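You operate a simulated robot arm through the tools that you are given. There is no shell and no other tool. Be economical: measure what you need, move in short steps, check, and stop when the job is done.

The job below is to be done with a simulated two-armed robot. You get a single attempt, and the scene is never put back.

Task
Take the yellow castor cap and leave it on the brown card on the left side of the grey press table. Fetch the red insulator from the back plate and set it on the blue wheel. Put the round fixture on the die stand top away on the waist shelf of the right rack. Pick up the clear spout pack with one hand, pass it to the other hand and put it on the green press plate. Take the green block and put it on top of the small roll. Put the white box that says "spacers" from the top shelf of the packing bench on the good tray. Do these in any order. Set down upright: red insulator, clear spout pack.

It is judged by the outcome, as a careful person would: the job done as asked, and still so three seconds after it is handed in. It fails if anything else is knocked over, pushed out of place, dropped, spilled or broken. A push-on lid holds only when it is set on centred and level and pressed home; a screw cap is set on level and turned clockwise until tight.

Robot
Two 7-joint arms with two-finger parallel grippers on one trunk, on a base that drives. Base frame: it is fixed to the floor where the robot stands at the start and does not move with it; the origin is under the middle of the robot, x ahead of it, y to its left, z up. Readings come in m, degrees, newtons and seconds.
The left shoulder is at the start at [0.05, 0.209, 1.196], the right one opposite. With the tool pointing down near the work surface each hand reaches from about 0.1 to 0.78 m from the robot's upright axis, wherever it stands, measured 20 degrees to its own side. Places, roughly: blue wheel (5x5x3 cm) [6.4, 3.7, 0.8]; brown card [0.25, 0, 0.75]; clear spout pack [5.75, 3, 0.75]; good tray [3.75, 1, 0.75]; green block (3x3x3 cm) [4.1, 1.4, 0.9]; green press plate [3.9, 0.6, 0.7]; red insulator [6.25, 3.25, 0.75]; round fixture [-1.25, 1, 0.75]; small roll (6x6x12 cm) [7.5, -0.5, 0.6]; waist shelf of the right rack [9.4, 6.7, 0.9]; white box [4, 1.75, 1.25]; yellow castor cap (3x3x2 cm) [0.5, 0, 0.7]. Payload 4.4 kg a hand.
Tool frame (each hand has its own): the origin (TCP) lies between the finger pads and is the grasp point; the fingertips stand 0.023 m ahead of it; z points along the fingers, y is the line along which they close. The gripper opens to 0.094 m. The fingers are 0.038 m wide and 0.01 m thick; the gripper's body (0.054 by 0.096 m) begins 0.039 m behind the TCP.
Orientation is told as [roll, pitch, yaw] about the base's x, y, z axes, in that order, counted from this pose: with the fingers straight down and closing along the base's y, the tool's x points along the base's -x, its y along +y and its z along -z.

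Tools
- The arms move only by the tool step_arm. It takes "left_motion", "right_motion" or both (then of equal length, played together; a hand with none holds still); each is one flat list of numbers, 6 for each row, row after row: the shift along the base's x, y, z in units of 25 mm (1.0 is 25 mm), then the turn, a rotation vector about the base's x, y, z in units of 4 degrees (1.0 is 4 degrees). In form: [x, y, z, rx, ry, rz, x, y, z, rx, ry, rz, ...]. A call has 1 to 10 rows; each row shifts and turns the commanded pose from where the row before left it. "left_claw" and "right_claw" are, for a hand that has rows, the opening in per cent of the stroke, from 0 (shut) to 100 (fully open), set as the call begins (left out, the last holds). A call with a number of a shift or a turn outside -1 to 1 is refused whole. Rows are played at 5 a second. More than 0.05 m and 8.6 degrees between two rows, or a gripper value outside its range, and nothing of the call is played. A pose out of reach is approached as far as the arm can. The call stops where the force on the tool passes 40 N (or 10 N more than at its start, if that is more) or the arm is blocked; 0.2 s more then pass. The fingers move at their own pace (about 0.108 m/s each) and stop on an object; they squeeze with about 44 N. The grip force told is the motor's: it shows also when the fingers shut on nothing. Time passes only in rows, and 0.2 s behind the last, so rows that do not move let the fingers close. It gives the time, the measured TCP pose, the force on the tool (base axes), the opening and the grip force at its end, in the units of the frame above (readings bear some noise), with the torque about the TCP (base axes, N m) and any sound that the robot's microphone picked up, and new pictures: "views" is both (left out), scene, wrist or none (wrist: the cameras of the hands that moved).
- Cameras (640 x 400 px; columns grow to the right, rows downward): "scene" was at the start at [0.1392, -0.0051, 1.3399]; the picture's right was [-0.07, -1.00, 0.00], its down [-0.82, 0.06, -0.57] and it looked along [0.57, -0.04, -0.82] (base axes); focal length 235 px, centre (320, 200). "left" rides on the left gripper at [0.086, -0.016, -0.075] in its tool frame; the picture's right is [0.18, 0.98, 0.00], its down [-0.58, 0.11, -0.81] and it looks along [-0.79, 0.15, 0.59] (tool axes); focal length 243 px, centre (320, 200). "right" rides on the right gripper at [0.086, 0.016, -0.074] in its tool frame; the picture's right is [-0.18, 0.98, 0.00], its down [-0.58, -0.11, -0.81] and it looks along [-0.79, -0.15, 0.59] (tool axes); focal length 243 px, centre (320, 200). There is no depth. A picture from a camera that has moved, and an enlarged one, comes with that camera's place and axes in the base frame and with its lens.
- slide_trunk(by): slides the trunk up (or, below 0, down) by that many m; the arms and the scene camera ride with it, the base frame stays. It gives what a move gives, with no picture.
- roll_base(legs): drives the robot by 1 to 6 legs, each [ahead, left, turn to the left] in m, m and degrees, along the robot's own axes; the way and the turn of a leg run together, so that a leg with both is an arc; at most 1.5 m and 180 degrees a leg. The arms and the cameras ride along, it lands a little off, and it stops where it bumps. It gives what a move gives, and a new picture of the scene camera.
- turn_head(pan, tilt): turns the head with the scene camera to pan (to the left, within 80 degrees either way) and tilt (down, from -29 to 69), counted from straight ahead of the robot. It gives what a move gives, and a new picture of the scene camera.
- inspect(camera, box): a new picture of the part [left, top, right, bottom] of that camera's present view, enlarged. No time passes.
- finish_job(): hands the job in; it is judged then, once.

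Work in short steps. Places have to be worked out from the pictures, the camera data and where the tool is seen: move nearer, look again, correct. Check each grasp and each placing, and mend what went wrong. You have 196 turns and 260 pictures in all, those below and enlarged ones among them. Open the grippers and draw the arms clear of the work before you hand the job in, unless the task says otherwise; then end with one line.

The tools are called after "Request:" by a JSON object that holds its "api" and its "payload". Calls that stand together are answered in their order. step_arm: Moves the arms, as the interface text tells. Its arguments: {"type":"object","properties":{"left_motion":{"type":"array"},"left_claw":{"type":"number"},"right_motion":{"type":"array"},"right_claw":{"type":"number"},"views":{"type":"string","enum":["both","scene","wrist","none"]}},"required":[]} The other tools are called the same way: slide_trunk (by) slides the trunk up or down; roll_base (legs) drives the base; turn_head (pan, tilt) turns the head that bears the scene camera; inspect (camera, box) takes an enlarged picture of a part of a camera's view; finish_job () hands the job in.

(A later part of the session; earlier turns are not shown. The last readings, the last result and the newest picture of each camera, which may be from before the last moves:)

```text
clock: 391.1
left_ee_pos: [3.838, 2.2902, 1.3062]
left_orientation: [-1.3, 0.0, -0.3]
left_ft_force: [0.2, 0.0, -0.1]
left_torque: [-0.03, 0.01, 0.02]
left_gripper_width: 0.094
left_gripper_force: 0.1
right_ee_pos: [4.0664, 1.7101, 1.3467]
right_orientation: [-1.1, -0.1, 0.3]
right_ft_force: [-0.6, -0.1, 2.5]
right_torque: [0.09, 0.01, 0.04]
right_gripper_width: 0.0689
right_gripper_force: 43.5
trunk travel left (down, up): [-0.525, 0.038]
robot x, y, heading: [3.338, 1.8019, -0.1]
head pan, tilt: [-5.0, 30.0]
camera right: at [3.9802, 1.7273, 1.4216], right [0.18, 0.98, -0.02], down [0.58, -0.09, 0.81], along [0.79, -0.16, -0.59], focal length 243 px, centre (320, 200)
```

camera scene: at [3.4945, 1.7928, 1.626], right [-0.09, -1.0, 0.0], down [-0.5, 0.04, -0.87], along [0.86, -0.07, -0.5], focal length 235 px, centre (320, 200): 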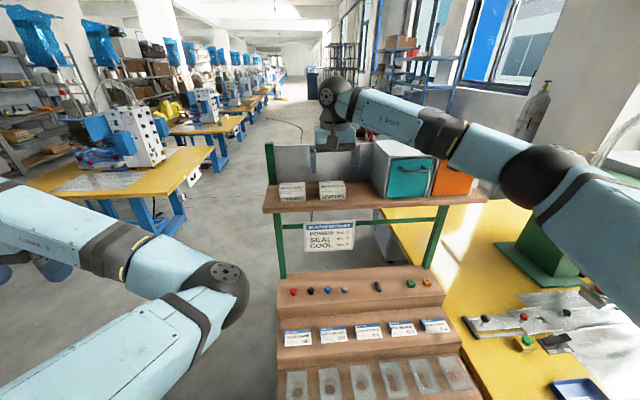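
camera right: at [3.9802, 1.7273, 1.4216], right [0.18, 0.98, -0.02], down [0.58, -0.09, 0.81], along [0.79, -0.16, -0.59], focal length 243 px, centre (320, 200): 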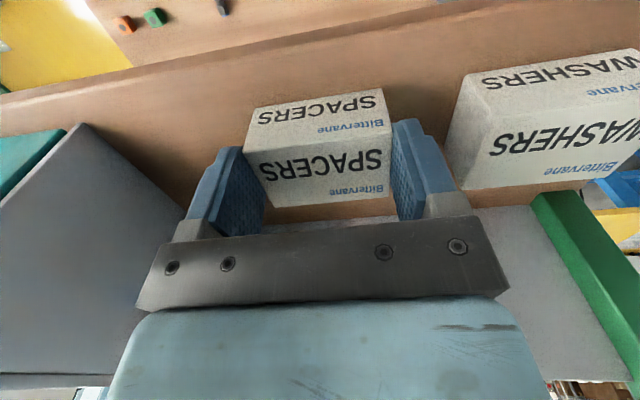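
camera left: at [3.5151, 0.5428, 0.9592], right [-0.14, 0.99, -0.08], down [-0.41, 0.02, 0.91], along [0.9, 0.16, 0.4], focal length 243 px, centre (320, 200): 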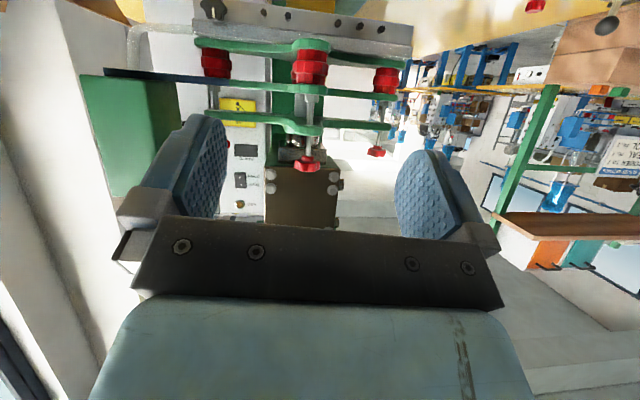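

Gripped at 0.069 m. I'll lift and draw back, clear of the shelf.

Request:
{"api": "step_arm", "payload": {"right_motion": [0, 0, 0.4, 0, 0, 0, 0, 0, 0.8, 0, 0, 0, 0, 0, 1, 0, 0, 0, 0, 0, 1, 0, 0, 0, -0.5, 0, 0.5, 0, 0, 0, -1, 0, 0, 0, 0, 0, -1, 0, 0, 0, 0, 0, -1, 0, 0, 0, 0, 0, -1, 0, 0, 0, 0, 0, -1, 0, 0, 0, 0, 0], "views": "both"}}

```text
clock: 393.3
left_ee_pos: [3.838, 2.2911, 1.305]
left_orientation: [-1.2, 0.1, -0.3]
left_ft_force: [0.6, -0.5, -0.3]
left_torque: [-0.01, -0.04, 0.0]
left_gripper_width: 0.0939
left_gripper_force: 0.0
right_ee_pos: [3.9277, 1.7107, 1.4389]
right_orientation: [-1.1, 0.0, 0.2]
right_ft_force: [0.3, 0.4, -0.9]
right_torque: [-0.02, 0.0, -0.02]
right_gripper_width: 0.0689
right_gripper_force: 44.2
trunk travel left (down, up): [-0.525, 0.038]
robot x, y, heading: [3.3358, 1.8002, 0.0]
head pan, tilt: [-5.0, 30.0]
camera scene: at [3.4937, 1.7932, 1.626], right [-0.09, -1.0, 0.0], down [-0.5, 0.04, -0.87], along [0.86, -0.07, -0.5], focal length 235 px, centre (320, 200)
camera right: at [3.8417, 1.7277, 1.5141], right [0.18, 0.98, -0.02], down [0.58, -0.09, 0.81], along [0.79, -0.16, -0.59], focal length 243 px, centre (320, 200)
```

scene: 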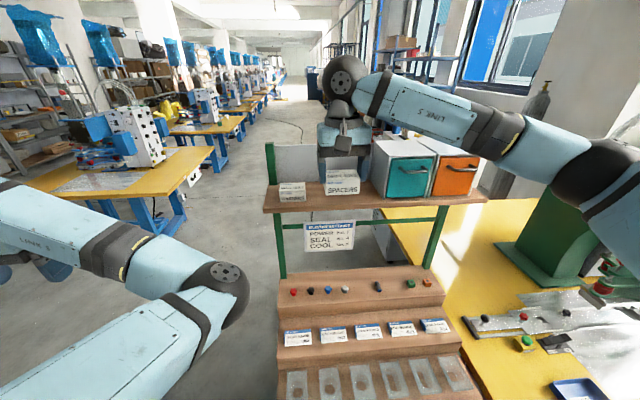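
right: 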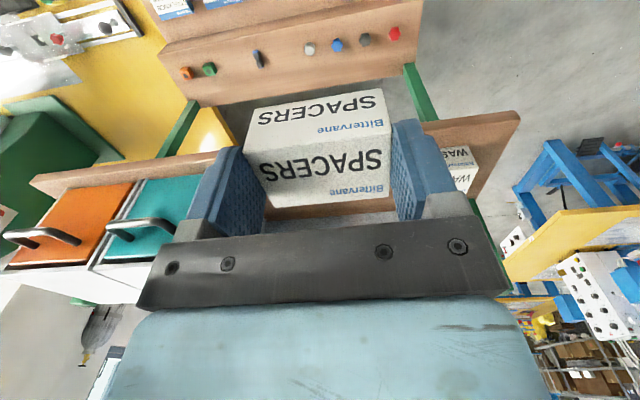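

Held firmly. I'll back off the bench, slide right to face the GOOD tray, and lower the trunk.

Request:
{"api": "roll_base", "payload": {"legs": [[-0.14, 0, 0], [0, -0.62, 0]]}}

Request:
{"api": "slide_trunk", "payload": {"by": -0.25}}

Request:
{"api": "turn_head", "payload": {"pan": -10, "tilt": 45}}

```text
clock: 400.1
left_ee_pos: [3.6981, 1.6655, 1.3049]
left_orientation: [-1.2, -0.1, -0.2]
left_ft_force: [-0.8, 0.0, -0.1]
left_torque: [-0.02, -0.02, -0.01]
left_gripper_width: 0.0941
left_gripper_force: 0.2
right_ee_pos: [3.7895, 1.0857, 1.4387]
right_orientation: [-1.1, 0.0, 0.3]
right_ft_force: [0.8, 0.3, 0.0]
right_torque: [-0.03, -0.01, 0.01]
right_gripper_width: 0.0687
right_gripper_force: 44.2
trunk travel left (down, up): [-0.525, 0.038]
robot x, y, heading: [3.1958, 1.1769, 0.2]
head pan, tilt: [-5.0, 30.0]
camera scene: at [3.355, 1.1682, 1.6259], right [-0.09, -1.0, 0.0], down [-0.5, 0.04, -0.87], along [0.86, -0.07, -0.5], focal length 235 px, centre (320, 200)
```

scene: 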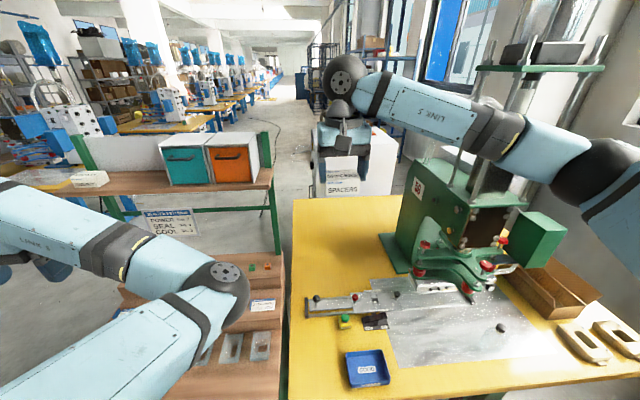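

```text
clock: 402.7
left_ee_pos: [3.6986, 1.6646, 1.057]
left_orientation: [-1.2, 0.0, -0.2]
left_ft_force: [0.6, 0.4, 0.7]
left_torque: [0.01, -0.02, 0.01]
left_gripper_width: 0.0941
left_gripper_force: 0.0
right_ee_pos: [3.79, 1.0851, 1.1882]
right_orientation: [-1.1, 0.1, 0.2]
right_ft_force: [-0.1, 0.3, -0.2]
right_torque: [0.0, 0.0, 0.01]
right_gripper_width: 0.0687
right_gripper_force: 44.4
trunk travel left (down, up): [-0.275, 0.288]
robot x, y, heading: [3.1979, 1.1766, -0.0]
head pan, tilt: [-5.0, 30.0]
```

```text
clock: 403.5
left_ee_pos: [3.6987, 1.6652, 1.0556]
left_orientation: [-1.1, 0.0, -0.2]
left_ft_force: [0.2, 0.1, 0.1]
left_torque: [0.01, -0.03, -0.02]
left_gripper_width: 0.0942
left_gripper_force: 0.1
right_ee_pos: [3.7903, 1.0856, 1.1879]
right_orientation: [-1.1, 0.0, 0.2]
right_ft_force: [-0.2, 1.0, 0.2]
right_torque: [0.0, 0.02, -0.01]
right_gripper_width: 0.0686
right_gripper_force: 44.0
trunk travel left (down, up): [-0.275, 0.288]
robot x, y, heading: [3.196, 1.173, 0.1]
head pan, tilt: [-10.0, 45.0]
camera scene: at [3.3451, 1.1617, 1.3534], right [-0.17, -0.99, 0.0], down [-0.7, 0.12, -0.71], along [0.7, -0.12, -0.71], focal length 235 px, centre (320, 200)
```

scene: 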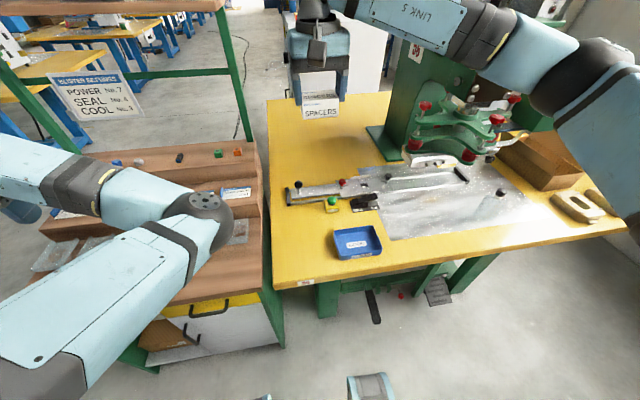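

The tray spans x 3.68–3.785, y 0.92–1.045, centre (3.733, 0.982). I'll bring the box over it.

Request:
{"api": "step_arm", "payload": {"right_motion": [-0.23, -0.42, -0.9, 0, 0, 0, -0.23, -0.42, -0.9, 0, 0, 0, -0.23, -0.42, -0.9, 0, 0, 0, -0.23, -0.42, -0.9, 0, 0, 0, -0.23, -0.42, -0.9, 0, 0, 0, -0.23, -0.42, -0.9, 0, 0, 0, -0.23, -0.42, -0.9, 0, 0, 0, -0.23, -0.42, -0.9, 0, 0, 0, -0.23, -0.42, -0.9, 0, 0, 0, -0.23, -0.42, -0.9, 0, 0, 0], "views": "both"}}

```text
clock: 405.7
left_ee_pos: [3.698, 1.665, 1.0559]
left_orientation: [-1.1, 0.0, -0.2]
left_ft_force: [-0.2, 0.0, 0.2]
left_torque: [0.02, -0.02, -0.03]
left_gripper_width: 0.0939
left_gripper_force: 0.0
right_ee_pos: [3.7312, 0.9803, 0.9634]
right_orientation: [-1.1, 0.0, 0.2]
right_ft_force: [-0.4, 0.2, -0.5]
right_torque: [-0.04, 0.02, -0.02]
right_gripper_width: 0.0687
right_gripper_force: 44.7
trunk travel left (down, up): [-0.275, 0.288]
robot x, y, heading: [3.1996, 1.1759, -0.1]
head pan, tilt: [-10.0, 45.0]
camera scene: at [3.345, 1.1611, 1.3533], right [-0.17, -0.98, 0.0], down [-0.7, 0.12, -0.71], along [0.7, -0.12, -0.71], focal length 235 px, centre (320, 200)
camera right: at [3.6451, 0.9967, 1.0381], right [0.18, 0.98, -0.02], down [0.58, -0.09, 0.81], along [0.79, -0.16, -0.59], focal length 243 px, centre (320, 200)
```

scene: 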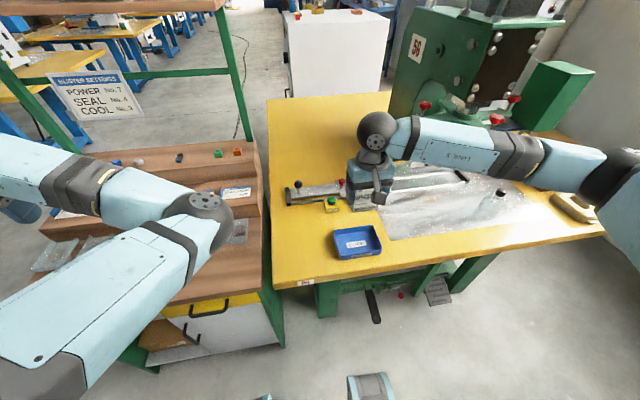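
right: 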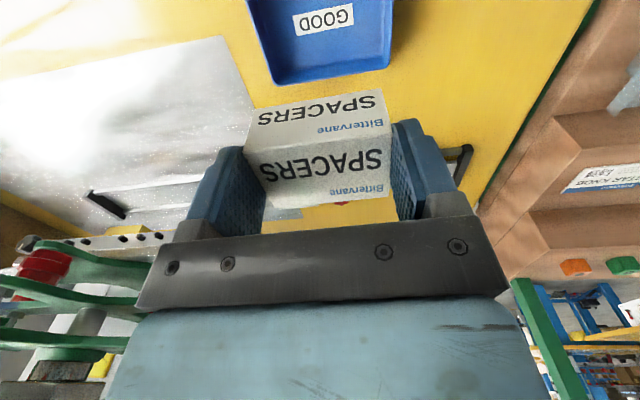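

The tray centre checks at (3.734, 0.978). Lowering to z≈0.81.

Request:
{"api": "step_arm", "payload": {"right_motion": [0.1, -0.1, -1, 0, 0, 0, 0, 0, -1, 0, 0, 0, 0, 0, -1, 0, 0, 0, 0, 0, -1, 0, 0, 0, 0, 0, -1, 0, 0, 0, 0, 0, -1, 0, 0, 0], "views": "both"}}

```text
clock: 407.1
left_ee_pos: [3.6984, 1.6646, 1.0549]
left_orientation: [-1.3, 0.0, -0.2]
left_ft_force: [-0.1, -0.5, -0.3]
left_torque: [-0.02, 0.02, 0.01]
left_gripper_width: 0.0938
left_gripper_force: 0.2
right_ee_pos: [3.7349, 0.977, 0.8129]
right_orientation: [-1.1, 0.0, 0.2]
right_ft_force: [0.5, 0.2, -0.7]
right_torque: [-0.01, 0.01, 0.0]
right_gripper_width: 0.0687
right_gripper_force: 44.4
trunk travel left (down, up): [-0.275, 0.288]
robot x, y, heading: [3.1995, 1.1751, 0.1]
head pan, tilt: [-10.0, 45.0]
camera scene: at [3.3453, 1.1615, 1.3533], right [-0.17, -0.98, 0.0], down [-0.7, 0.12, -0.71], along [0.7, -0.12, -0.71], focal length 235 px, centre (320, 200)
camera right: at [3.648, 0.9951, 0.8888], right [0.18, 0.98, -0.02], down [0.58, -0.09, 0.81], along [0.79, -0.16, -0.59], focal length 243 px, centre (320, 200)
```

scene: 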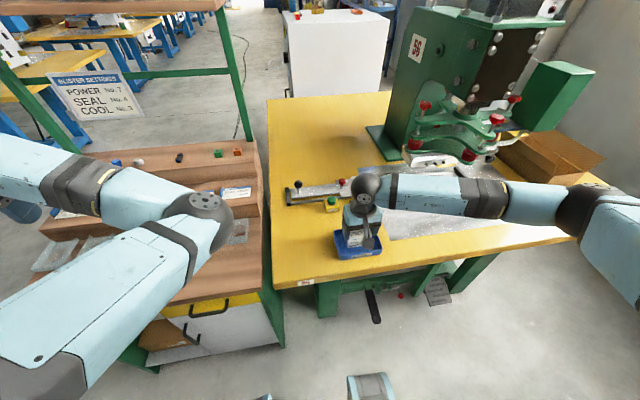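
right: 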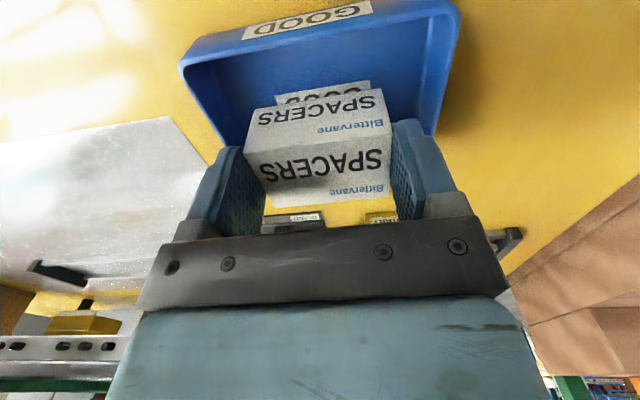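

Alignment is good. Lowering further until contact.

Request:
{"api": "step_arm", "payload": {"right_motion": [0, 0.05, -0.6, 0, 0, 0, 0, 0, -0.5, 0, 0, 0, 0, 0, -0.15, 0, 0, 0], "views": "none"}}

Request:
{"api": "step_arm", "payload": {"right_motion": [0, 0, -0.15, 0, 0, 0, 0, 0, 0, 0, 0, 0], "views": "wrist"}}

```text
clock: 407.9
left_ee_pos: [3.6972, 1.6651, 1.0569]
left_orientation: [-1.1, -0.3, -0.2]
left_ft_force: [0.6, 0.7, 0.2]
left_torque: [0.03, -0.01, -0.05]
left_gripper_width: 0.094
left_gripper_force: 0.0
right_ee_pos: [3.7352, 0.9791, 0.7897]
right_orientation: [-0.8, -0.5, 0.1]
right_ft_force: [-6.6, -1.2, 22.9]
right_torque: [-0.08, 0.59, 0.04]
right_gripper_width: 0.0688
right_gripper_force: 43.6
trunk travel left (down, up): [-0.275, 0.288]
robot x, y, heading: [3.2035, 1.1774, 0.1]
head pan, tilt: [-10.0, 45.0]
stopped in row 3 (right hand): the force on the tool passed its limit at 42 N (the readings are from after the stop); the commanded pose is now the measured one
```

```text
clock: 408.4
left_ee_pos: [3.6973, 1.6654, 1.0548]
left_orientation: [-1.2, 0.0, -0.2]
left_ft_force: [0.2, -0.7, 0.1]
left_torque: [-0.01, 0.0, 0.05]
left_gripper_width: 0.0939
left_gripper_force: 0.1
right_ee_pos: [3.7377, 0.9807, 0.7896]
right_orientation: [-0.6, -0.8, 0.1]
right_ft_force: [-6.4, -0.4, 23.8]
right_torque: [-0.17, 0.57, -0.02]
right_gripper_width: 0.0691
right_gripper_force: 44.4
trunk travel left (down, up): [-0.275, 0.288]
robot x, y, heading: [3.199, 1.1736, 0.0]
head pan, tilt: [-10.0, 45.0]
stopped in row 2 (right hand): the force on the tool passed its limit at 41 N (the readings are from after the stop); the commanded pose is now the measured one
camera right: at [3.65, 0.9971, 0.8631], right [0.18, 0.98, -0.01], down [0.57, -0.1, 0.82], along [0.8, -0.15, -0.58], focal length 243 px, centre (320, 200)
```

right: 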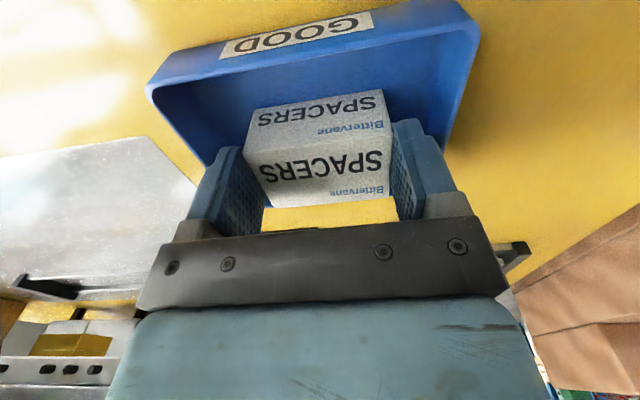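

Contact came ~2 cm above the tray floor, so something is catching. I'll enlarge the scene view to see how the box sits relative to the tray rims.

Request:
{"api": "inspect", "payload": {"camera": "scene", "box": [310, 170, 410, 270]}}

Request:
{"api": "inspect", "payload": {"camera": "right", "box": [130, 0, 490, 240]}}

```text
4.00 times, centred on (360, 220) of scene
camera zoom: at [3.3428, 1.1618, 1.3535], right [-0.17, -0.98, 0.0], down [-0.7, 0.12, -0.71], along [0.7, -0.12, -0.71], focal length 939 px, centre (160, 120)
```

zoom: 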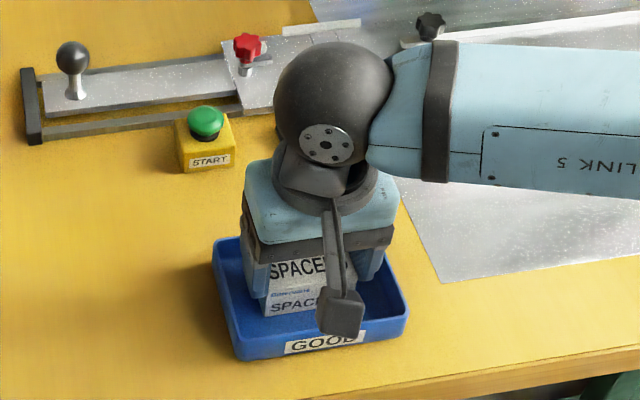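

```text
1.67 times, centred on (310, 120) of right
camera zoom: at [3.65, 0.9971, 0.8631], right [0.18, 0.98, -0.01], down [0.57, -0.1, 0.82], along [0.8, -0.15, -0.58], focal length 404 px, centre (337, 333)
```

zoom: 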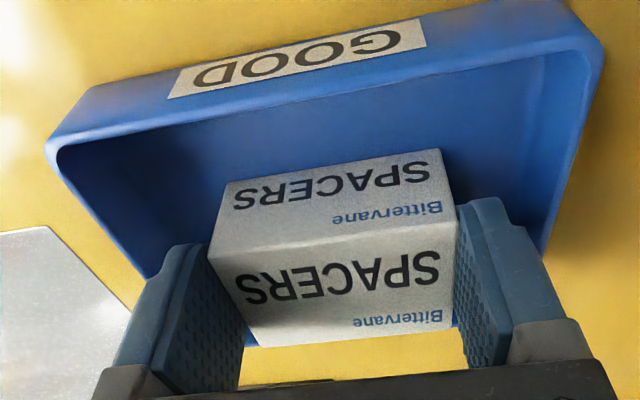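

The box is too close to the tray's back rim, with ample room in front. I'll lift 1.5 cm, move 2 cm toward −x, and lower again.

Request:
{"api": "step_arm", "payload": {"right_motion": [0, 0, 0.6, 0, 0.2, 0, -0.5, -0.1, 0, 0, 0, 0, -0.35, 0, -0.3, 0, 0, 0, 0, 0, -0.4, 0, 0, 0], "views": "none"}}

Request:
{"api": "step_arm", "payload": {"right_motion": [0, 0, -0.3, 0, 0, 0, 0, 0, -0.3, 0, 0, 0], "views": "wrist"}}

```text
clock: 409.4
left_ee_pos: [3.6954, 1.6652, 1.0577]
left_orientation: [-1.2, -0.3, -0.2]
left_ft_force: [0.0, 0.4, -0.1]
left_torque: [0.0, 0.01, 0.01]
left_gripper_width: 0.0939
left_gripper_force: 0.1
right_ee_pos: [3.7184, 0.9778, 0.789]
right_orientation: [-0.8, -0.3, 0.1]
right_ft_force: [0.0, -6.3, 34.7]
right_torque: [-0.13, -0.36, -0.09]
right_gripper_width: 0.0689
right_gripper_force: 44.2
trunk travel left (down, up): [-0.275, 0.288]
robot x, y, heading: [3.1959, 1.1755, 0.1]
head pan, tilt: [-10.0, 45.0]
```

```text
clock: 409.8
left_ee_pos: [3.6967, 1.6643, 1.0564]
left_orientation: [-1.2, -0.1, -0.2]
left_ft_force: [0.0, -0.2, 0.2]
left_torque: [0.0, 0.03, 0.01]
left_gripper_width: 0.0942
left_gripper_force: 0.1
right_ee_pos: [3.7193, 0.9782, 0.7862]
right_orientation: [-0.5, -0.5, 0.1]
right_ft_force: [-7.0, -2.2, 27.0]
right_torque: [0.1, 0.25, 0.08]
right_gripper_width: 0.0691
right_gripper_force: 43.8
trunk travel left (down, up): [-0.275, 0.288]
robot x, y, heading: [3.1967, 1.174, -0.0]
head pan, tilt: [-10.0, 45.0]
stopped in row 1 (right hand): the force on the tool passed its limit at 62 N (the readings are from after the stop); the commanded pose is now the measured one
camera right: at [3.6322, 0.995, 0.8598], right [0.18, 0.98, -0.01], down [0.57, -0.1, 0.81], along [0.8, -0.15, -0.58], focal length 243 px, centre (320, 200)
```

right: 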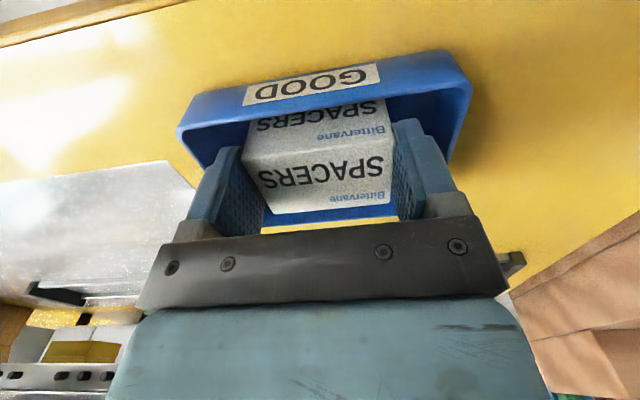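

Contact at the same height on open floor, so the box simply rests on the tray floor; blue is now visible on both sides. I'll release gently.

Request:
{"api": "step_arm", "payload": {"right_motion": [0, 0, 0.08, 0, 0, 0, 0, 0, 0, 0, 0, 0], "views": "none"}}

Request:
{"api": "step_arm", "payload": {"right_motion": [0, 0, 0, 0, 0, 0, 0, 0, 0, 0, 0, 0], "right_claw": 83, "views": "wrist"}}

Request:
{"api": "step_arm", "payload": {"right_motion": [0, 0, 0.5, 0, 0, 0, 0, 0, 0.8, 0, 0, 0, 0, 0, 1, 0, 0, 0, 0, 0, 1, 0, 0, 0, 0, 0, 1, 0, 0, 0, 0, 0, 1, 0, 0, 0, 0, -1, 1, 0, 0, 0, 0, -1, 1, 0, 0, 0, 0, -1, 1, 0, 0, 0, 0, -1, 1, 0, 0, 0], "views": "scene"}}

Request:
{"api": "inspect", "payload": {"camera": "scene", "box": [310, 190, 410, 270]}}

```text
clock: 410.4
left_ee_pos: [3.6975, 1.6645, 1.0563]
left_orientation: [-1.2, 0.0, -0.3]
left_ft_force: [0.5, 0.0, 0.2]
left_torque: [0.01, -0.02, 0.0]
left_gripper_width: 0.0942
left_gripper_force: 0.1
right_ee_pos: [3.7182, 0.9782, 0.7859]
right_orientation: [-0.6, -0.4, 0.1]
right_ft_force: [3.8, 4.6, 19.2]
right_torque: [0.55, -0.21, -0.03]
right_gripper_width: 0.0689
right_gripper_force: 44.3
trunk travel left (down, up): [-0.275, 0.288]
robot x, y, heading: [3.1968, 1.1758, -0.1]
head pan, tilt: [-10.0, 45.0]
```

```text
clock: 411.0
left_ee_pos: [3.6989, 1.6644, 1.0552]
left_orientation: [-1.1, 0.0, -0.2]
left_ft_force: [-0.3, 0.4, 0.3]
left_torque: [0.01, 0.01, -0.02]
left_gripper_width: 0.094
left_gripper_force: 0.1
right_ee_pos: [3.7196, 0.9765, 0.7846]
right_orientation: [-0.7, -0.1, 0.1]
right_ft_force: [0.4, 0.4, -0.3]
right_torque: [-0.01, -0.01, -0.01]
right_gripper_width: 0.0779
right_gripper_force: 0.1
trunk travel left (down, up): [-0.275, 0.288]
robot x, y, heading: [3.1964, 1.1747, 0.1]
head pan, tilt: [-10.0, 45.0]
camera right: at [3.632, 0.9939, 0.8582], right [0.18, 0.98, -0.01], down [0.58, -0.1, 0.81], along [0.79, -0.16, -0.59], focal length 243 px, centre (320, 200)
```

right: 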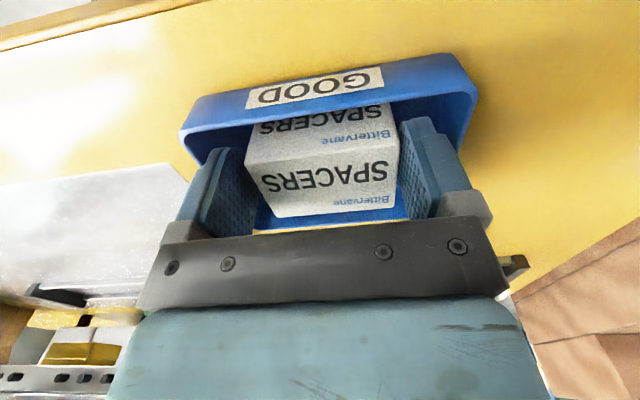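

```text
clock: 413.2
left_ee_pos: [3.6988, 1.6634, 1.0549]
left_orientation: [-1.2, 0.0, -0.2]
left_ft_force: [-0.2, 0.2, 0.8]
left_torque: [-0.01, -0.01, -0.02]
left_gripper_width: 0.094
left_gripper_force: 0.0
right_ee_pos: [3.7188, 0.8772, 1.0158]
right_orientation: [-0.6, -0.2, 0.1]
right_ft_force: [0.4, -0.2, 0.2]
right_torque: [-0.01, -0.01, -0.02]
right_gripper_width: 0.0781
right_gripper_force: 0.0
trunk travel left (down, up): [-0.275, 0.288]
robot x, y, heading: [3.1942, 1.1771, -0.1]
head pan, tilt: [-10.0, 45.0]
camera scene: at [3.3442, 1.1609, 1.3534], right [-0.17, -0.98, 0.0], down [-0.7, 0.12, -0.71], along [0.7, -0.12, -0.71], focal length 235 px, centre (320, 200)
```

scene: 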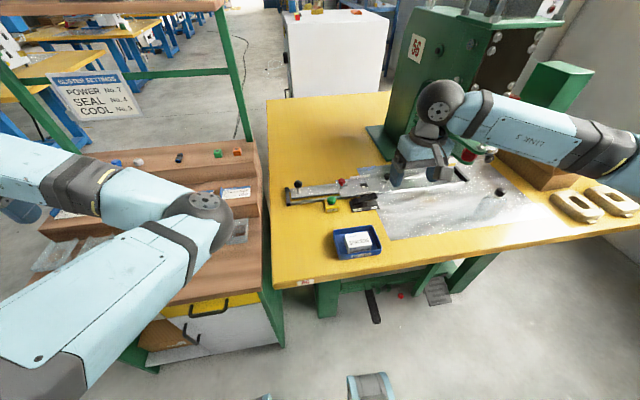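

```text
5.00 times, centred on (360, 230) of scene
camera zoom: at [3.3442, 1.1609, 1.3534], right [-0.17, -0.98, 0.0], down [-0.7, 0.12, -0.71], along [0.7, -0.12, -0.71], focal length 1173 px, centre (120, 50)
```

zoom: 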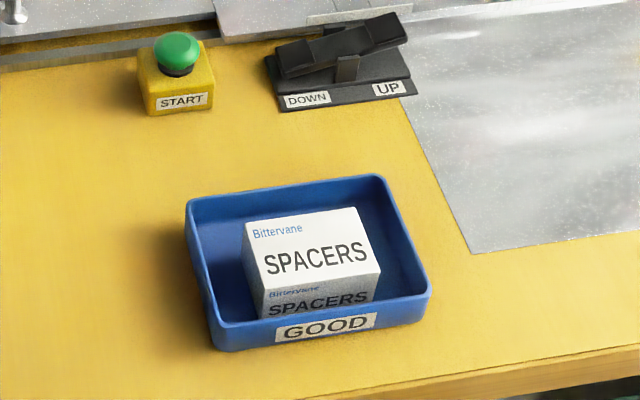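

The SPACERS box sits flat in the GOOD tray. The green block triangulates to (4.09, 1.388, 0.885). I'll move the base to face it and bring the left hand in front of it.

Request:
{"api": "roll_base", "payload": {"legs": [[0.1, 0.12, 0]]}}

Request:
{"api": "step_arm", "payload": {"left_motion": [0, -1, 0, 0, 0, 0, 0, -1, 0, 0, 0, 0, 0, -1, 0, 0, 0, 0, 0, -1, 0, 0, 0, 0, 0, -1, 0, 0, 0, 0, 0, -1, 0, 0, 0, 0, 0, -1, 0, 0, 0, 0, 0, -1, 0, 0, 0, 0, 0, -1, 0, 0, 0, 0, 0, -1, 0, 0, 0, 0], "left_claw": 52, "views": "none"}}

Request:
{"api": "step_arm", "payload": {"left_motion": [0.3, -1, 0, 0, 0, 0, 0.5, -1, 0, 0, 0, 0, 0.5, -1, 0, 0, 0, 0, 0.5, -1, 0, 0, 0, 0, 1, -1, 0, 0, 0, 0, 1, -0.5, -0.3, 0, 0, 0], "views": "both"}}

```text
clock: 414.9
left_ee_pos: [3.8002, 1.7839, 1.0556]
left_orientation: [-1.1, 0.1, -0.3]
left_ft_force: [0.2, 0.8, -0.7]
left_torque: [-0.02, -0.03, 0.01]
left_gripper_width: 0.0942
left_gripper_force: 0.0
right_ee_pos: [3.8195, 0.9964, 1.0157]
right_orientation: [-0.7, -0.2, 0.0]
right_ft_force: [0.4, 0.0, 0.3]
right_torque: [-0.03, 0.0, 0.02]
right_gripper_width: 0.0779
right_gripper_force: 0.0
trunk travel left (down, up): [-0.275, 0.288]
robot x, y, heading: [3.298, 1.2924, 0.1]
head pan, tilt: [-10.0, 45.0]
camera scene: at [3.445, 1.2804, 1.3533], right [-0.17, -0.98, 0.0], down [-0.7, 0.12, -0.71], along [0.7, -0.12, -0.71], focal length 235 px, centre (320, 200)
```

scene: 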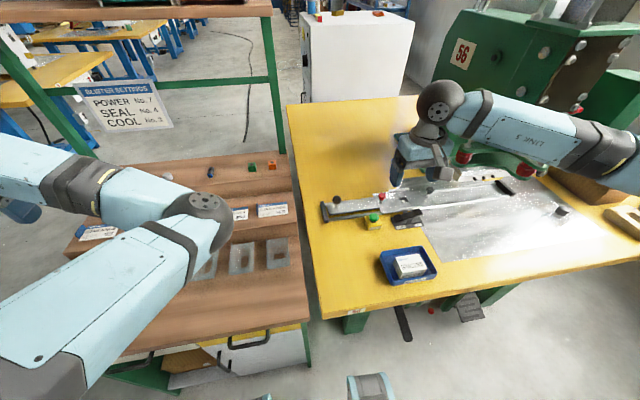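

```text
clock: 417.1
left_ee_pos: [3.8691, 1.7547, 1.0288]
left_orientation: [-1.1, 0.0, -0.3]
left_ft_force: [-0.2, 0.1, 0.3]
left_torque: [0.01, -0.01, -0.06]
left_gripper_width: 0.0488
left_gripper_force: 0.1
left hand out of reach, approached as far as the arm can: row 1, 2, 3, 4, 5, 6, 7, 8, 9, 10
right_ee_pos: [3.8194, 0.9954, 1.016]
right_orientation: [-0.6, -0.2, 0.0]
right_ft_force: [0.1, 0.6, 0.0]
right_torque: [-0.01, -0.02, 0.02]
right_gripper_width: 0.078
right_gripper_force: 0.0
trunk travel left (down, up): [-0.275, 0.288]
robot x, y, heading: [3.2968, 1.2964, -0.1]
head pan, tilt: [-10.0, 45.0]
```

```text
clock: 418.5
left_ee_pos: [3.9949, 1.6611, 1.0071]
left_orientation: [-1.1, 0.0, -0.3]
left_ft_force: [0.9, -0.2, -0.6]
left_torque: [0.02, 0.0, 0.0]
left_gripper_width: 0.0488
left_gripper_force: 0.0
left hand out of reach, approached as far as the arm can: row 1, 2, 3, 4
right_ee_pos: [3.8193, 0.9963, 1.0156]
right_orientation: [-0.8, -0.2, 0.0]
right_ft_force: [-0.6, -0.3, 0.8]
right_torque: [0.01, 0.05, 0.02]
right_gripper_width: 0.0782
right_gripper_force: 0.1
trunk travel left (down, up): [-0.275, 0.288]
robot x, y, heading: [3.295, 1.2901, 0.2]
head pan, tilt: [-10.0, 45.0]
camera scene: at [3.4454, 1.2805, 1.3532], right [-0.17, -0.98, 0.0], down [-0.7, 0.12, -0.71], along [0.7, -0.12, -0.71], focal length 235 px, centre (320, 200)
camera left: at [3.9068, 1.6468, 1.0819], right [-0.18, 0.98, -0.02], down [0.58, 0.12, 0.8], along [0.79, 0.13, -0.59], focal length 243 px, centre (320, 200)
```

scene: 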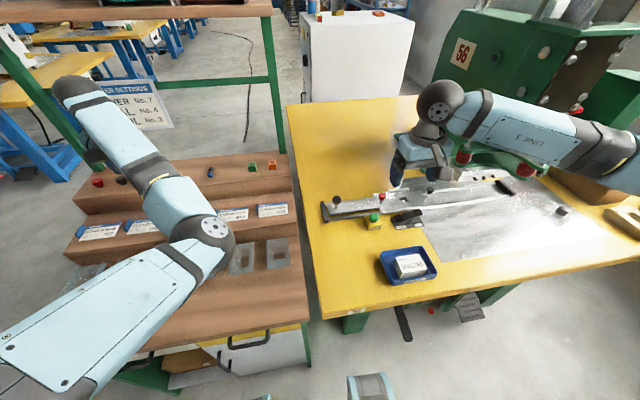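
left: 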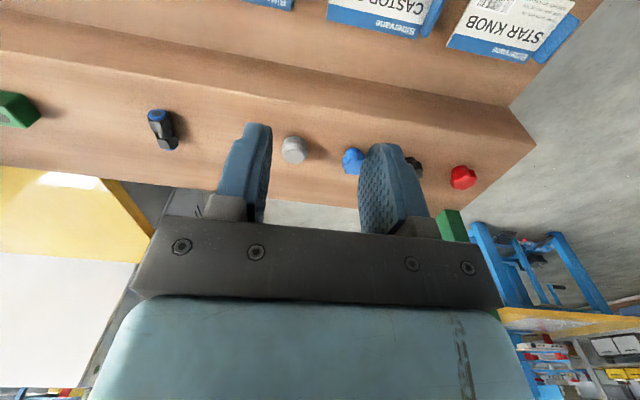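

The left arm's elbow is folded awkwardly and limits it here; the right arm is free. I'll withdraw the left hand, shift the base left and use the right hand.

Request:
{"api": "step_arm", "payload": {"left_motion": [-1, 0.8, 0.3, 0, 0, 0, -1, 0.8, 0.3, 0, 0, 0, -1, 0.8, 0.3, 0, 0, 0, -1, 0.8, 0.3, 0, 0, 0, -1, 0.8, 0, 0, 0, 0, -1, 0.8, 0, 0, 0, 0, -1, 0.8, 0, 0, 0, 0, -1, 0.8, 0, 0, 0, 0], "right_motion": [0, 0, 0, 0, 0, 0, 0, 0, 0, 0, 0, 0, 0, 0, 0, 0, 0, 0, 0, 0, 0, 0, 0, 0, 0, 0, 0, 0, 0, 0, 0, 0, 0, 0, 0, 0, 0, 0, 0, 0, 0, 0, 0, 0, 0, 0, 0, 0], "right_claw": 50, "views": "none"}}

Request:
{"api": "roll_base", "payload": {"legs": [[-0.02, 0.22, 0]]}}

Request:
{"api": "step_arm", "payload": {"right_motion": [0.2, 1, 0, 0, 0, 0, 0.2, 1, 0, 0, 0, 0, 0.2, 1, 0, 0, 0, 0, 0.4, 1, 0, 0, 0, 0, 1, 1, 0, 0, 0, 0, 1, 1, 0, 0, 0, 0, 1, 0.8, 0, 0, 0, 0], "views": "both"}}

```text
clock: 420.3
left_ee_pos: [3.7937, 1.8207, 1.0373]
left_orientation: [-1.2, 0.0, -0.4]
left_ft_force: [-0.3, -0.1, 1.3]
left_torque: [0.02, 0.02, -0.04]
left_gripper_width: 0.0488
left_gripper_force: 0.1
right_ee_pos: [3.8193, 0.997, 1.0163]
right_orientation: [-0.7, -0.2, 0.0]
right_ft_force: [-0.2, 0.4, 0.3]
right_torque: [-0.01, 0.01, 0.0]
right_gripper_width: 0.0471
right_gripper_force: 0.1
trunk travel left (down, up): [-0.275, 0.288]
robot x, y, heading: [3.3021, 1.2927, 0.2]
head pan, tilt: [-10.0, 45.0]
```

```text
clock: 422.8
left_ee_pos: [3.7739, 2.0406, 1.0374]
left_orientation: [-1.2, 0.0, -0.2]
left_ft_force: [0.6, 0.4, 0.6]
left_torque: [0.0, -0.01, 0.01]
left_gripper_width: 0.049
left_gripper_force: 0.1
right_ee_pos: [3.7998, 1.2153, 1.0162]
right_orientation: [-0.7, -0.3, 0.2]
right_ft_force: [-0.6, 0.0, 0.7]
right_torque: [0.03, 0.0, -0.03]
right_gripper_width: 0.0469
right_gripper_force: 0.1
trunk travel left (down, up): [-0.275, 0.288]
robot x, y, heading: [3.2793, 1.5129, -0.0]
head pan, tilt: [-10.0, 45.0]
camera scene: at [3.425, 1.4991, 1.3533], right [-0.17, -0.98, 0.0], down [-0.7, 0.12, -0.71], along [0.7, -0.12, -0.71], focal length 235 px, centre (320, 200)
```

scene: 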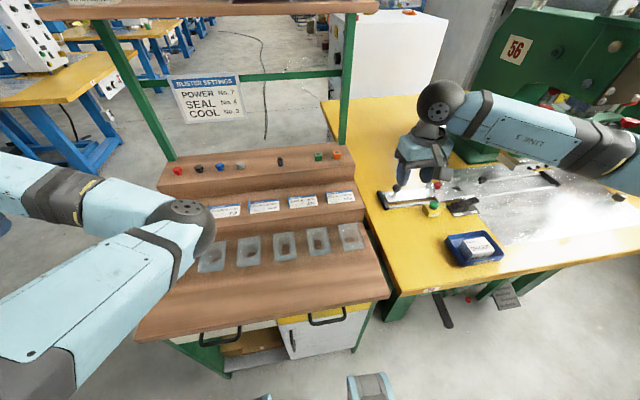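

```text
clock: 424.4
left_ee_pos: [3.7751, 2.0403, 1.0367]
left_orientation: [-1.1, 0.0, -0.2]
left_ft_force: [1.0, 0.2, -0.2]
left_torque: [-0.02, 0.0, -0.03]
left_gripper_width: 0.0488
left_gripper_force: 0.0
right_ee_pos: [3.9013, 1.3871, 1.0158]
right_orientation: [-0.8, -0.2, 0.0]
right_ft_force: [-0.3, -0.2, 0.1]
right_torque: [-0.02, 0.0, -0.04]
right_gripper_width: 0.0472
right_gripper_force: 0.1
trunk travel left (down, up): [-0.275, 0.288]
robot x, y, heading: [3.2777, 1.5128, 0.2]
head pan, tilt: [-10.0, 45.0]
camera scene: at [3.4256, 1.4997, 1.3532], right [-0.17, -0.98, 0.0], down [-0.7, 0.12, -0.71], along [0.7, -0.12, -0.71], focal length 235 px, centre (320, 200)
camera right: at [3.8149, 1.4029, 1.0901], right [0.18, 0.98, -0.01], down [0.58, -0.1, 0.81], along [0.79, -0.15, -0.59], focal length 243 px, centre (320, 200)
```

scene: 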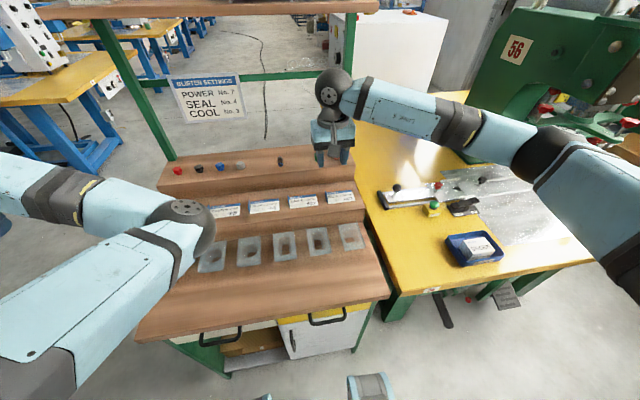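
right: 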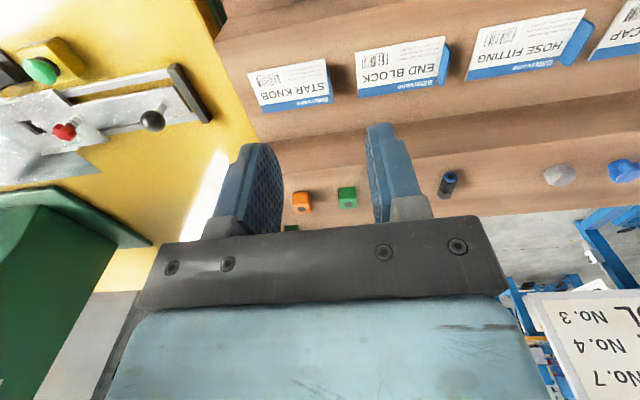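

The block is at (4.08, 1.390, 0.89). I'll advance over it and lower partway.

Request:
{"api": "step_arm", "payload": {"right_motion": [1, 0, 0, 0, 0, 0, 1, 0, 0, 0, 0, 0, 1, 0, 0, 0, 0, 0, 1, 0, 0, 0, 0, 0, 1, 0, 0, 0, 0, 0, 1, 0, -0.3, 0, 0, 0, 1, 0.1, -0.5, 0, 0, 0, 0.1, 0, -0.6, 0, 0, 0], "views": "both"}}

```text
clock: 426.2
left_ee_pos: [3.7737, 2.0394, 1.0368]
left_orientation: [-1.3, 0.0, -0.2]
left_ft_force: [0.2, 0.6, -0.2]
left_torque: [0.03, -0.01, 0.03]
left_gripper_width: 0.0489
left_gripper_force: 0.2
right_ee_pos: [4.0771, 1.3868, 0.9792]
right_orientation: [-0.6, -0.2, 0.1]
right_ft_force: [-0.5, -0.5, 0.4]
right_torque: [0.0, 0.01, 0.0]
right_gripper_width: 0.0472
right_gripper_force: 0.1
trunk travel left (down, up): [-0.275, 0.288]
robot x, y, heading: [3.2782, 1.511, 0.1]
head pan, tilt: [-10.0, 45.0]
camera scene: at [3.4251, 1.4983, 1.3533], right [-0.17, -0.98, 0.0], down [-0.7, 0.12, -0.71], along [0.7, -0.12, -0.71], focal length 235 px, centre (320, 200)
camera right: at [3.9914, 1.4034, 1.0547], right [0.18, 0.98, -0.01], down [0.58, -0.1, 0.81], along [0.79, -0.15, -0.59], focal length 243 px, centre (320, 200)
```

scene: 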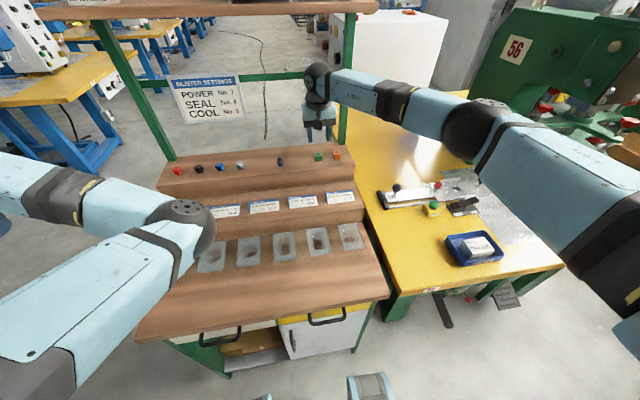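
right: 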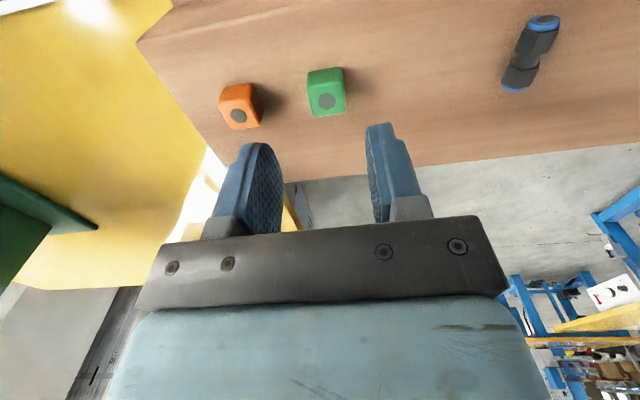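

Block top at (4.096, 1.388, ~0.88); the orange block's edge is 3.7 cm away. I'll align and lower.

Request:
{"api": "step_arm", "payload": {"right_motion": [0.4, 0.05, -0.6, 0, 0, 0, 0.35, 0, -1, 0, 0, 0, 0, 0, -1, 0, 0, 0], "views": "wrist"}}

```text
clock: 427.0
left_ee_pos: [3.7744, 2.039, 1.0374]
left_orientation: [-1.1, 0.0, -0.1]
left_ft_force: [-0.3, 0.0, 0.2]
left_torque: [0.0, 0.0, 0.01]
left_gripper_width: 0.0487
left_gripper_force: 0.2
right_ee_pos: [4.0971, 1.3885, 0.9142]
right_orientation: [-0.6, -0.2, 0.1]
right_ft_force: [0.3, -1.4, -0.1]
right_torque: [-0.01, 0.03, 0.01]
right_gripper_width: 0.0472
right_gripper_force: 0.1
trunk travel left (down, up): [-0.275, 0.288]
robot x, y, heading: [3.279, 1.5117, -0.2]
head pan, tilt: [-10.0, 45.0]
camera right: at [4.0105, 1.4044, 0.9895], right [0.18, 0.98, -0.01], down [0.58, -0.1, 0.81], along [0.79, -0.15, -0.59], focal length 243 px, centre (320, 200)
```

right: 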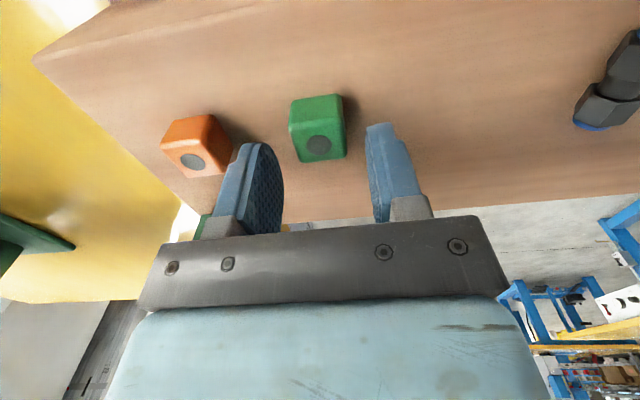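

Centred within a few mm. Lowering to 0.884 and closing.

Request:
{"api": "step_arm", "payload": {"right_motion": [0.1, -0.08, -0.6, 0, 0, 0, 0, 0, -0.6, 0, 0, 0], "views": "none"}}

Request:
{"api": "step_arm", "payload": {"right_motion": [0, 0, 0, 0, 0, 0, 0, 0, 0, 0, 0, 0, 0, 0, 0, 0, 0, 0], "right_claw": 0, "views": "wrist"}}

```text
clock: 427.6
left_ee_pos: [3.7708, 2.0392, 1.0389]
left_orientation: [-1.3, -0.2, -0.3]
left_ft_force: [0.3, -0.2, -0.3]
left_torque: [0.02, -0.01, 0.01]
left_gripper_width: 0.0489
left_gripper_force: 0.0
right_ee_pos: [4.0996, 1.3886, 0.9045]
right_orientation: [-0.2, -1.0, 0.1]
right_ft_force: [-16.9, -2.1, 23.2]
right_torque: [0.56, 0.82, 0.64]
right_gripper_width: 0.0461
right_gripper_force: 0.1
trunk travel left (down, up): [-0.275, 0.288]
robot x, y, heading: [3.2769, 1.5155, -0.0]
head pan, tilt: [-10.0, 45.0]
stopped in row 2 (right hand): the force on the tool passed its limit at 50 N (the readings are from after the stop); the commanded pose is now the measured one
```

```text
clock: 428.5
left_ee_pos: [3.7719, 2.0395, 1.0377]
left_orientation: [-1.2, -0.1, -0.2]
left_ft_force: [0.0, -0.2, 0.5]
left_torque: [-0.01, -0.01, 0.0]
left_gripper_width: 0.049
left_gripper_force: 0.1
right_ee_pos: [4.1022, 1.3907, 0.903]
right_orientation: [0.0, -1.3, 0.3]
right_ft_force: [-2.0, 3.9, 16.6]
right_torque: [0.16, 0.36, -0.12]
right_gripper_width: 0.0234
right_gripper_force: 44.1
trunk travel left (down, up): [-0.275, 0.288]
robot x, y, heading: [3.2782, 1.511, 0.2]
head pan, tilt: [-10.0, 45.0]
stopped in row 3 (right hand): the force on the tool passed its limit at 41 N (the readings are from after the stop); the commanded pose is now the measured one
camera right: at [4.0145, 1.4065, 0.9768], right [0.18, 0.98, 0.0], down [0.56, -0.11, 0.82], along [0.81, -0.14, -0.57], focal length 243 px, centre (320, 200)
```

right: 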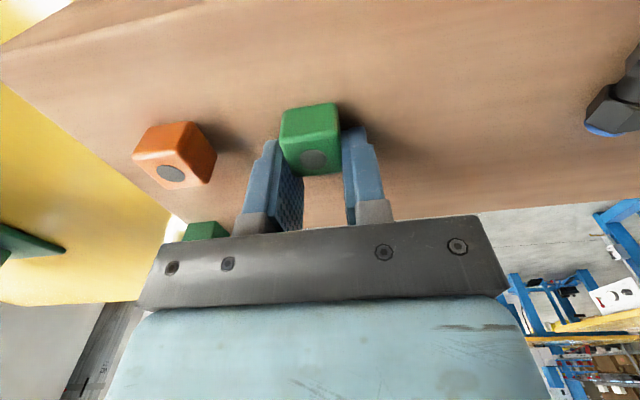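

The step is at z≈0.88, so the block is nearer (x≈4.08) and I have only its far half. I'll open, shift back 2 cm, and regrip.

Request:
{"api": "step_arm", "payload": {"right_motion": [0, 0, 0.15, 0, 0.3, 0, 0, 0, 0.1, 0, 0, 0, 0, 0, 0, 0, 0, 0], "right_claw": 50, "views": "wrist"}}

```text
clock: 429.3
left_ee_pos: [3.7725, 2.04, 1.0384]
left_orientation: [-1.2, 0.1, -0.1]
left_ft_force: [-0.5, -0.4, 0.1]
left_torque: [-0.04, 0.02, -0.02]
left_gripper_width: 0.0489
left_gripper_force: 0.0
right_ee_pos: [4.103, 1.3899, 0.9048]
right_orientation: [-0.2, 0.2, 0.3]
right_ft_force: [-0.8, -0.5, 0.3]
right_torque: [0.0, -0.02, 0.01]
right_gripper_width: 0.0469
right_gripper_force: 0.1
trunk travel left (down, up): [-0.275, 0.288]
robot x, y, heading: [3.2755, 1.5144, 0.1]
head pan, tilt: [-10.0, 45.0]
camera right: at [4.0169, 1.4061, 0.9806], right [0.18, 0.98, 0.0], down [0.59, -0.1, 0.8], along [0.79, -0.15, -0.59], focal length 243 px, centre (320, 200)
```

right: 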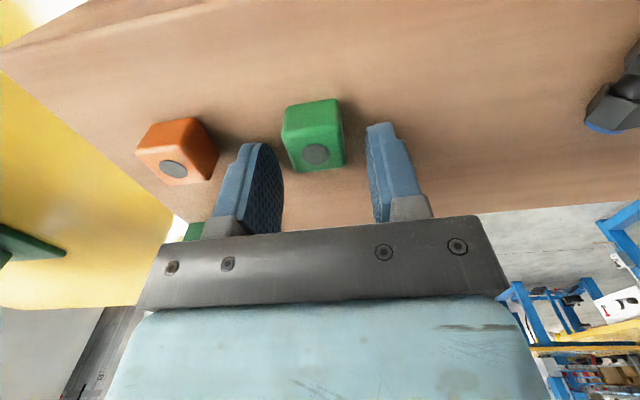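

Shifting x by −0.02, then closing.

Request:
{"api": "step_arm", "payload": {"right_motion": [-0.8, 0.03, 0.05, 0, 0, 0, 0, 0, -0.05, 0, 0, 0, 0, 0, 0, 0, 0, 0], "views": "none"}}

Request:
{"api": "step_arm", "payload": {"right_motion": [0, 0, 0, 0, 0, 0, 0, 0, 0, 0, 0, 0, 0, 0, 0, 0, 0, 0], "right_claw": 0, "views": "wrist"}}

Request:
{"api": "step_arm", "payload": {"right_motion": [0, 0, 0.4, 0, 0, 0, 0, 0, 0.8, 0, 0, 0, 0, 0, 0.8, 0, 0, 0, -0.5, 0, 0.8, 0, 0, 0, -1, 0, 0.3, 0, 0, 0, -1, 0, 0, 0, 0, 0, -1, 0, 0, 0, 0, 0, -1, 0, 0, 0, 0, 0, -1, 0, 0, 0, 0, 0, -1, 0, 0, 0, 0, 0], "views": "both"}}

```text
clock: 430.1
left_ee_pos: [3.7735, 2.0414, 1.0377]
left_orientation: [-1.2, 0.0, -0.3]
left_ft_force: [0.1, -1.3, -0.4]
left_torque: [0.03, -0.01, -0.03]
left_gripper_width: 0.0489
left_gripper_force: 0.0
right_ee_pos: [4.0823, 1.3902, 0.906]
right_orientation: [-0.1, 0.2, 0.2]
right_ft_force: [-1.0, 0.6, -0.3]
right_torque: [-0.04, 0.01, 0.02]
right_gripper_width: 0.047
right_gripper_force: 0.1
trunk travel left (down, up): [-0.275, 0.288]
robot x, y, heading: [3.2769, 1.5118, 0.1]
head pan, tilt: [-10.0, 45.0]
```

```text
clock: 430.9
left_ee_pos: [3.7737, 2.0393, 1.0369]
left_orientation: [-1.2, 0.1, -0.2]
left_ft_force: [0.7, 0.2, 0.7]
left_torque: [0.03, 0.0, -0.03]
left_gripper_width: 0.0489
left_gripper_force: 0.0
right_ee_pos: [4.0835, 1.39, 0.9055]
right_orientation: [-0.3, 0.1, 0.1]
right_ft_force: [0.1, -0.2, -0.1]
right_torque: [0.0, -0.02, 0.01]
right_gripper_width: 0.0234
right_gripper_force: 43.9
trunk travel left (down, up): [-0.275, 0.288]
robot x, y, heading: [3.2773, 1.5182, 0.3]
head pan, tilt: [-10.0, 45.0]
camera right: at [3.9973, 1.4064, 0.981], right [0.18, 0.98, 0.0], down [0.58, -0.1, 0.8], along [0.79, -0.15, -0.59], focal length 243 px, centre (320, 200)
```

right: 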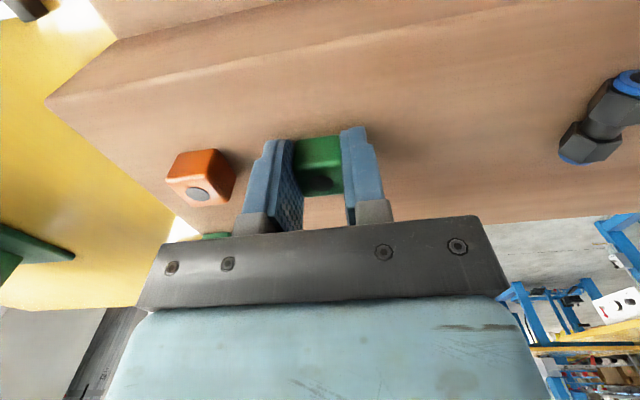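

```text
clock: 433.1
left_ee_pos: [3.7743, 2.0397, 1.0383]
left_orientation: [-1.2, -0.1, -0.2]
left_ft_force: [-0.7, 0.5, 0.1]
left_torque: [0.0, -0.01, 0.0]
left_gripper_width: 0.049
left_gripper_force: 0.1
right_ee_pos: [3.921, 1.3901, 0.982]
right_orientation: [-0.3, 0.2, 0.2]
right_ft_force: [-0.1, -0.1, -0.4]
right_torque: [-0.02, -0.01, 0.01]
right_gripper_width: 0.0234
right_gripper_force: 43.8
trunk travel left (down, up): [-0.275, 0.288]
robot x, y, heading: [3.2787, 1.5119, 0.2]
head pan, tilt: [-10.0, 45.0]
camera scene: at [3.4247, 1.4988, 1.3534], right [-0.17, -0.99, 0.0], down [-0.7, 0.12, -0.71], along [0.7, -0.12, -0.71], focal length 235 px, centre (320, 200)
camera right: at [3.834, 1.4061, 1.0582], right [0.18, 0.98, 0.0], down [0.58, -0.1, 0.8], along [0.79, -0.15, -0.59], focal length 243 px, centre (320, 200)
```

scene: 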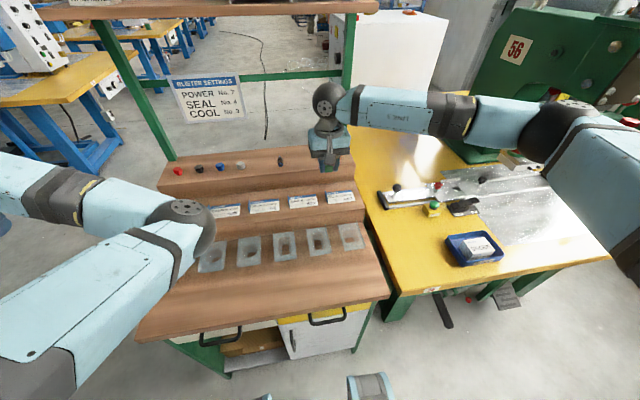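
right: 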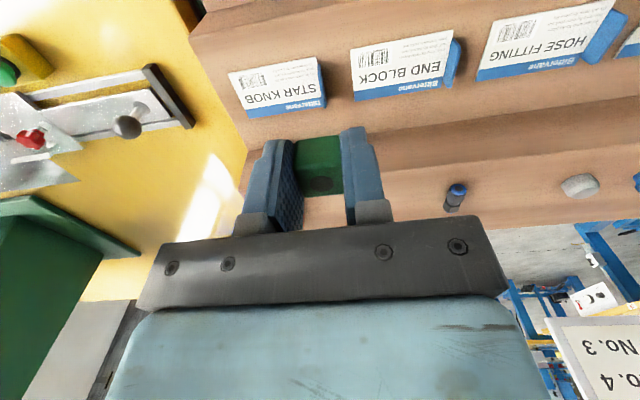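

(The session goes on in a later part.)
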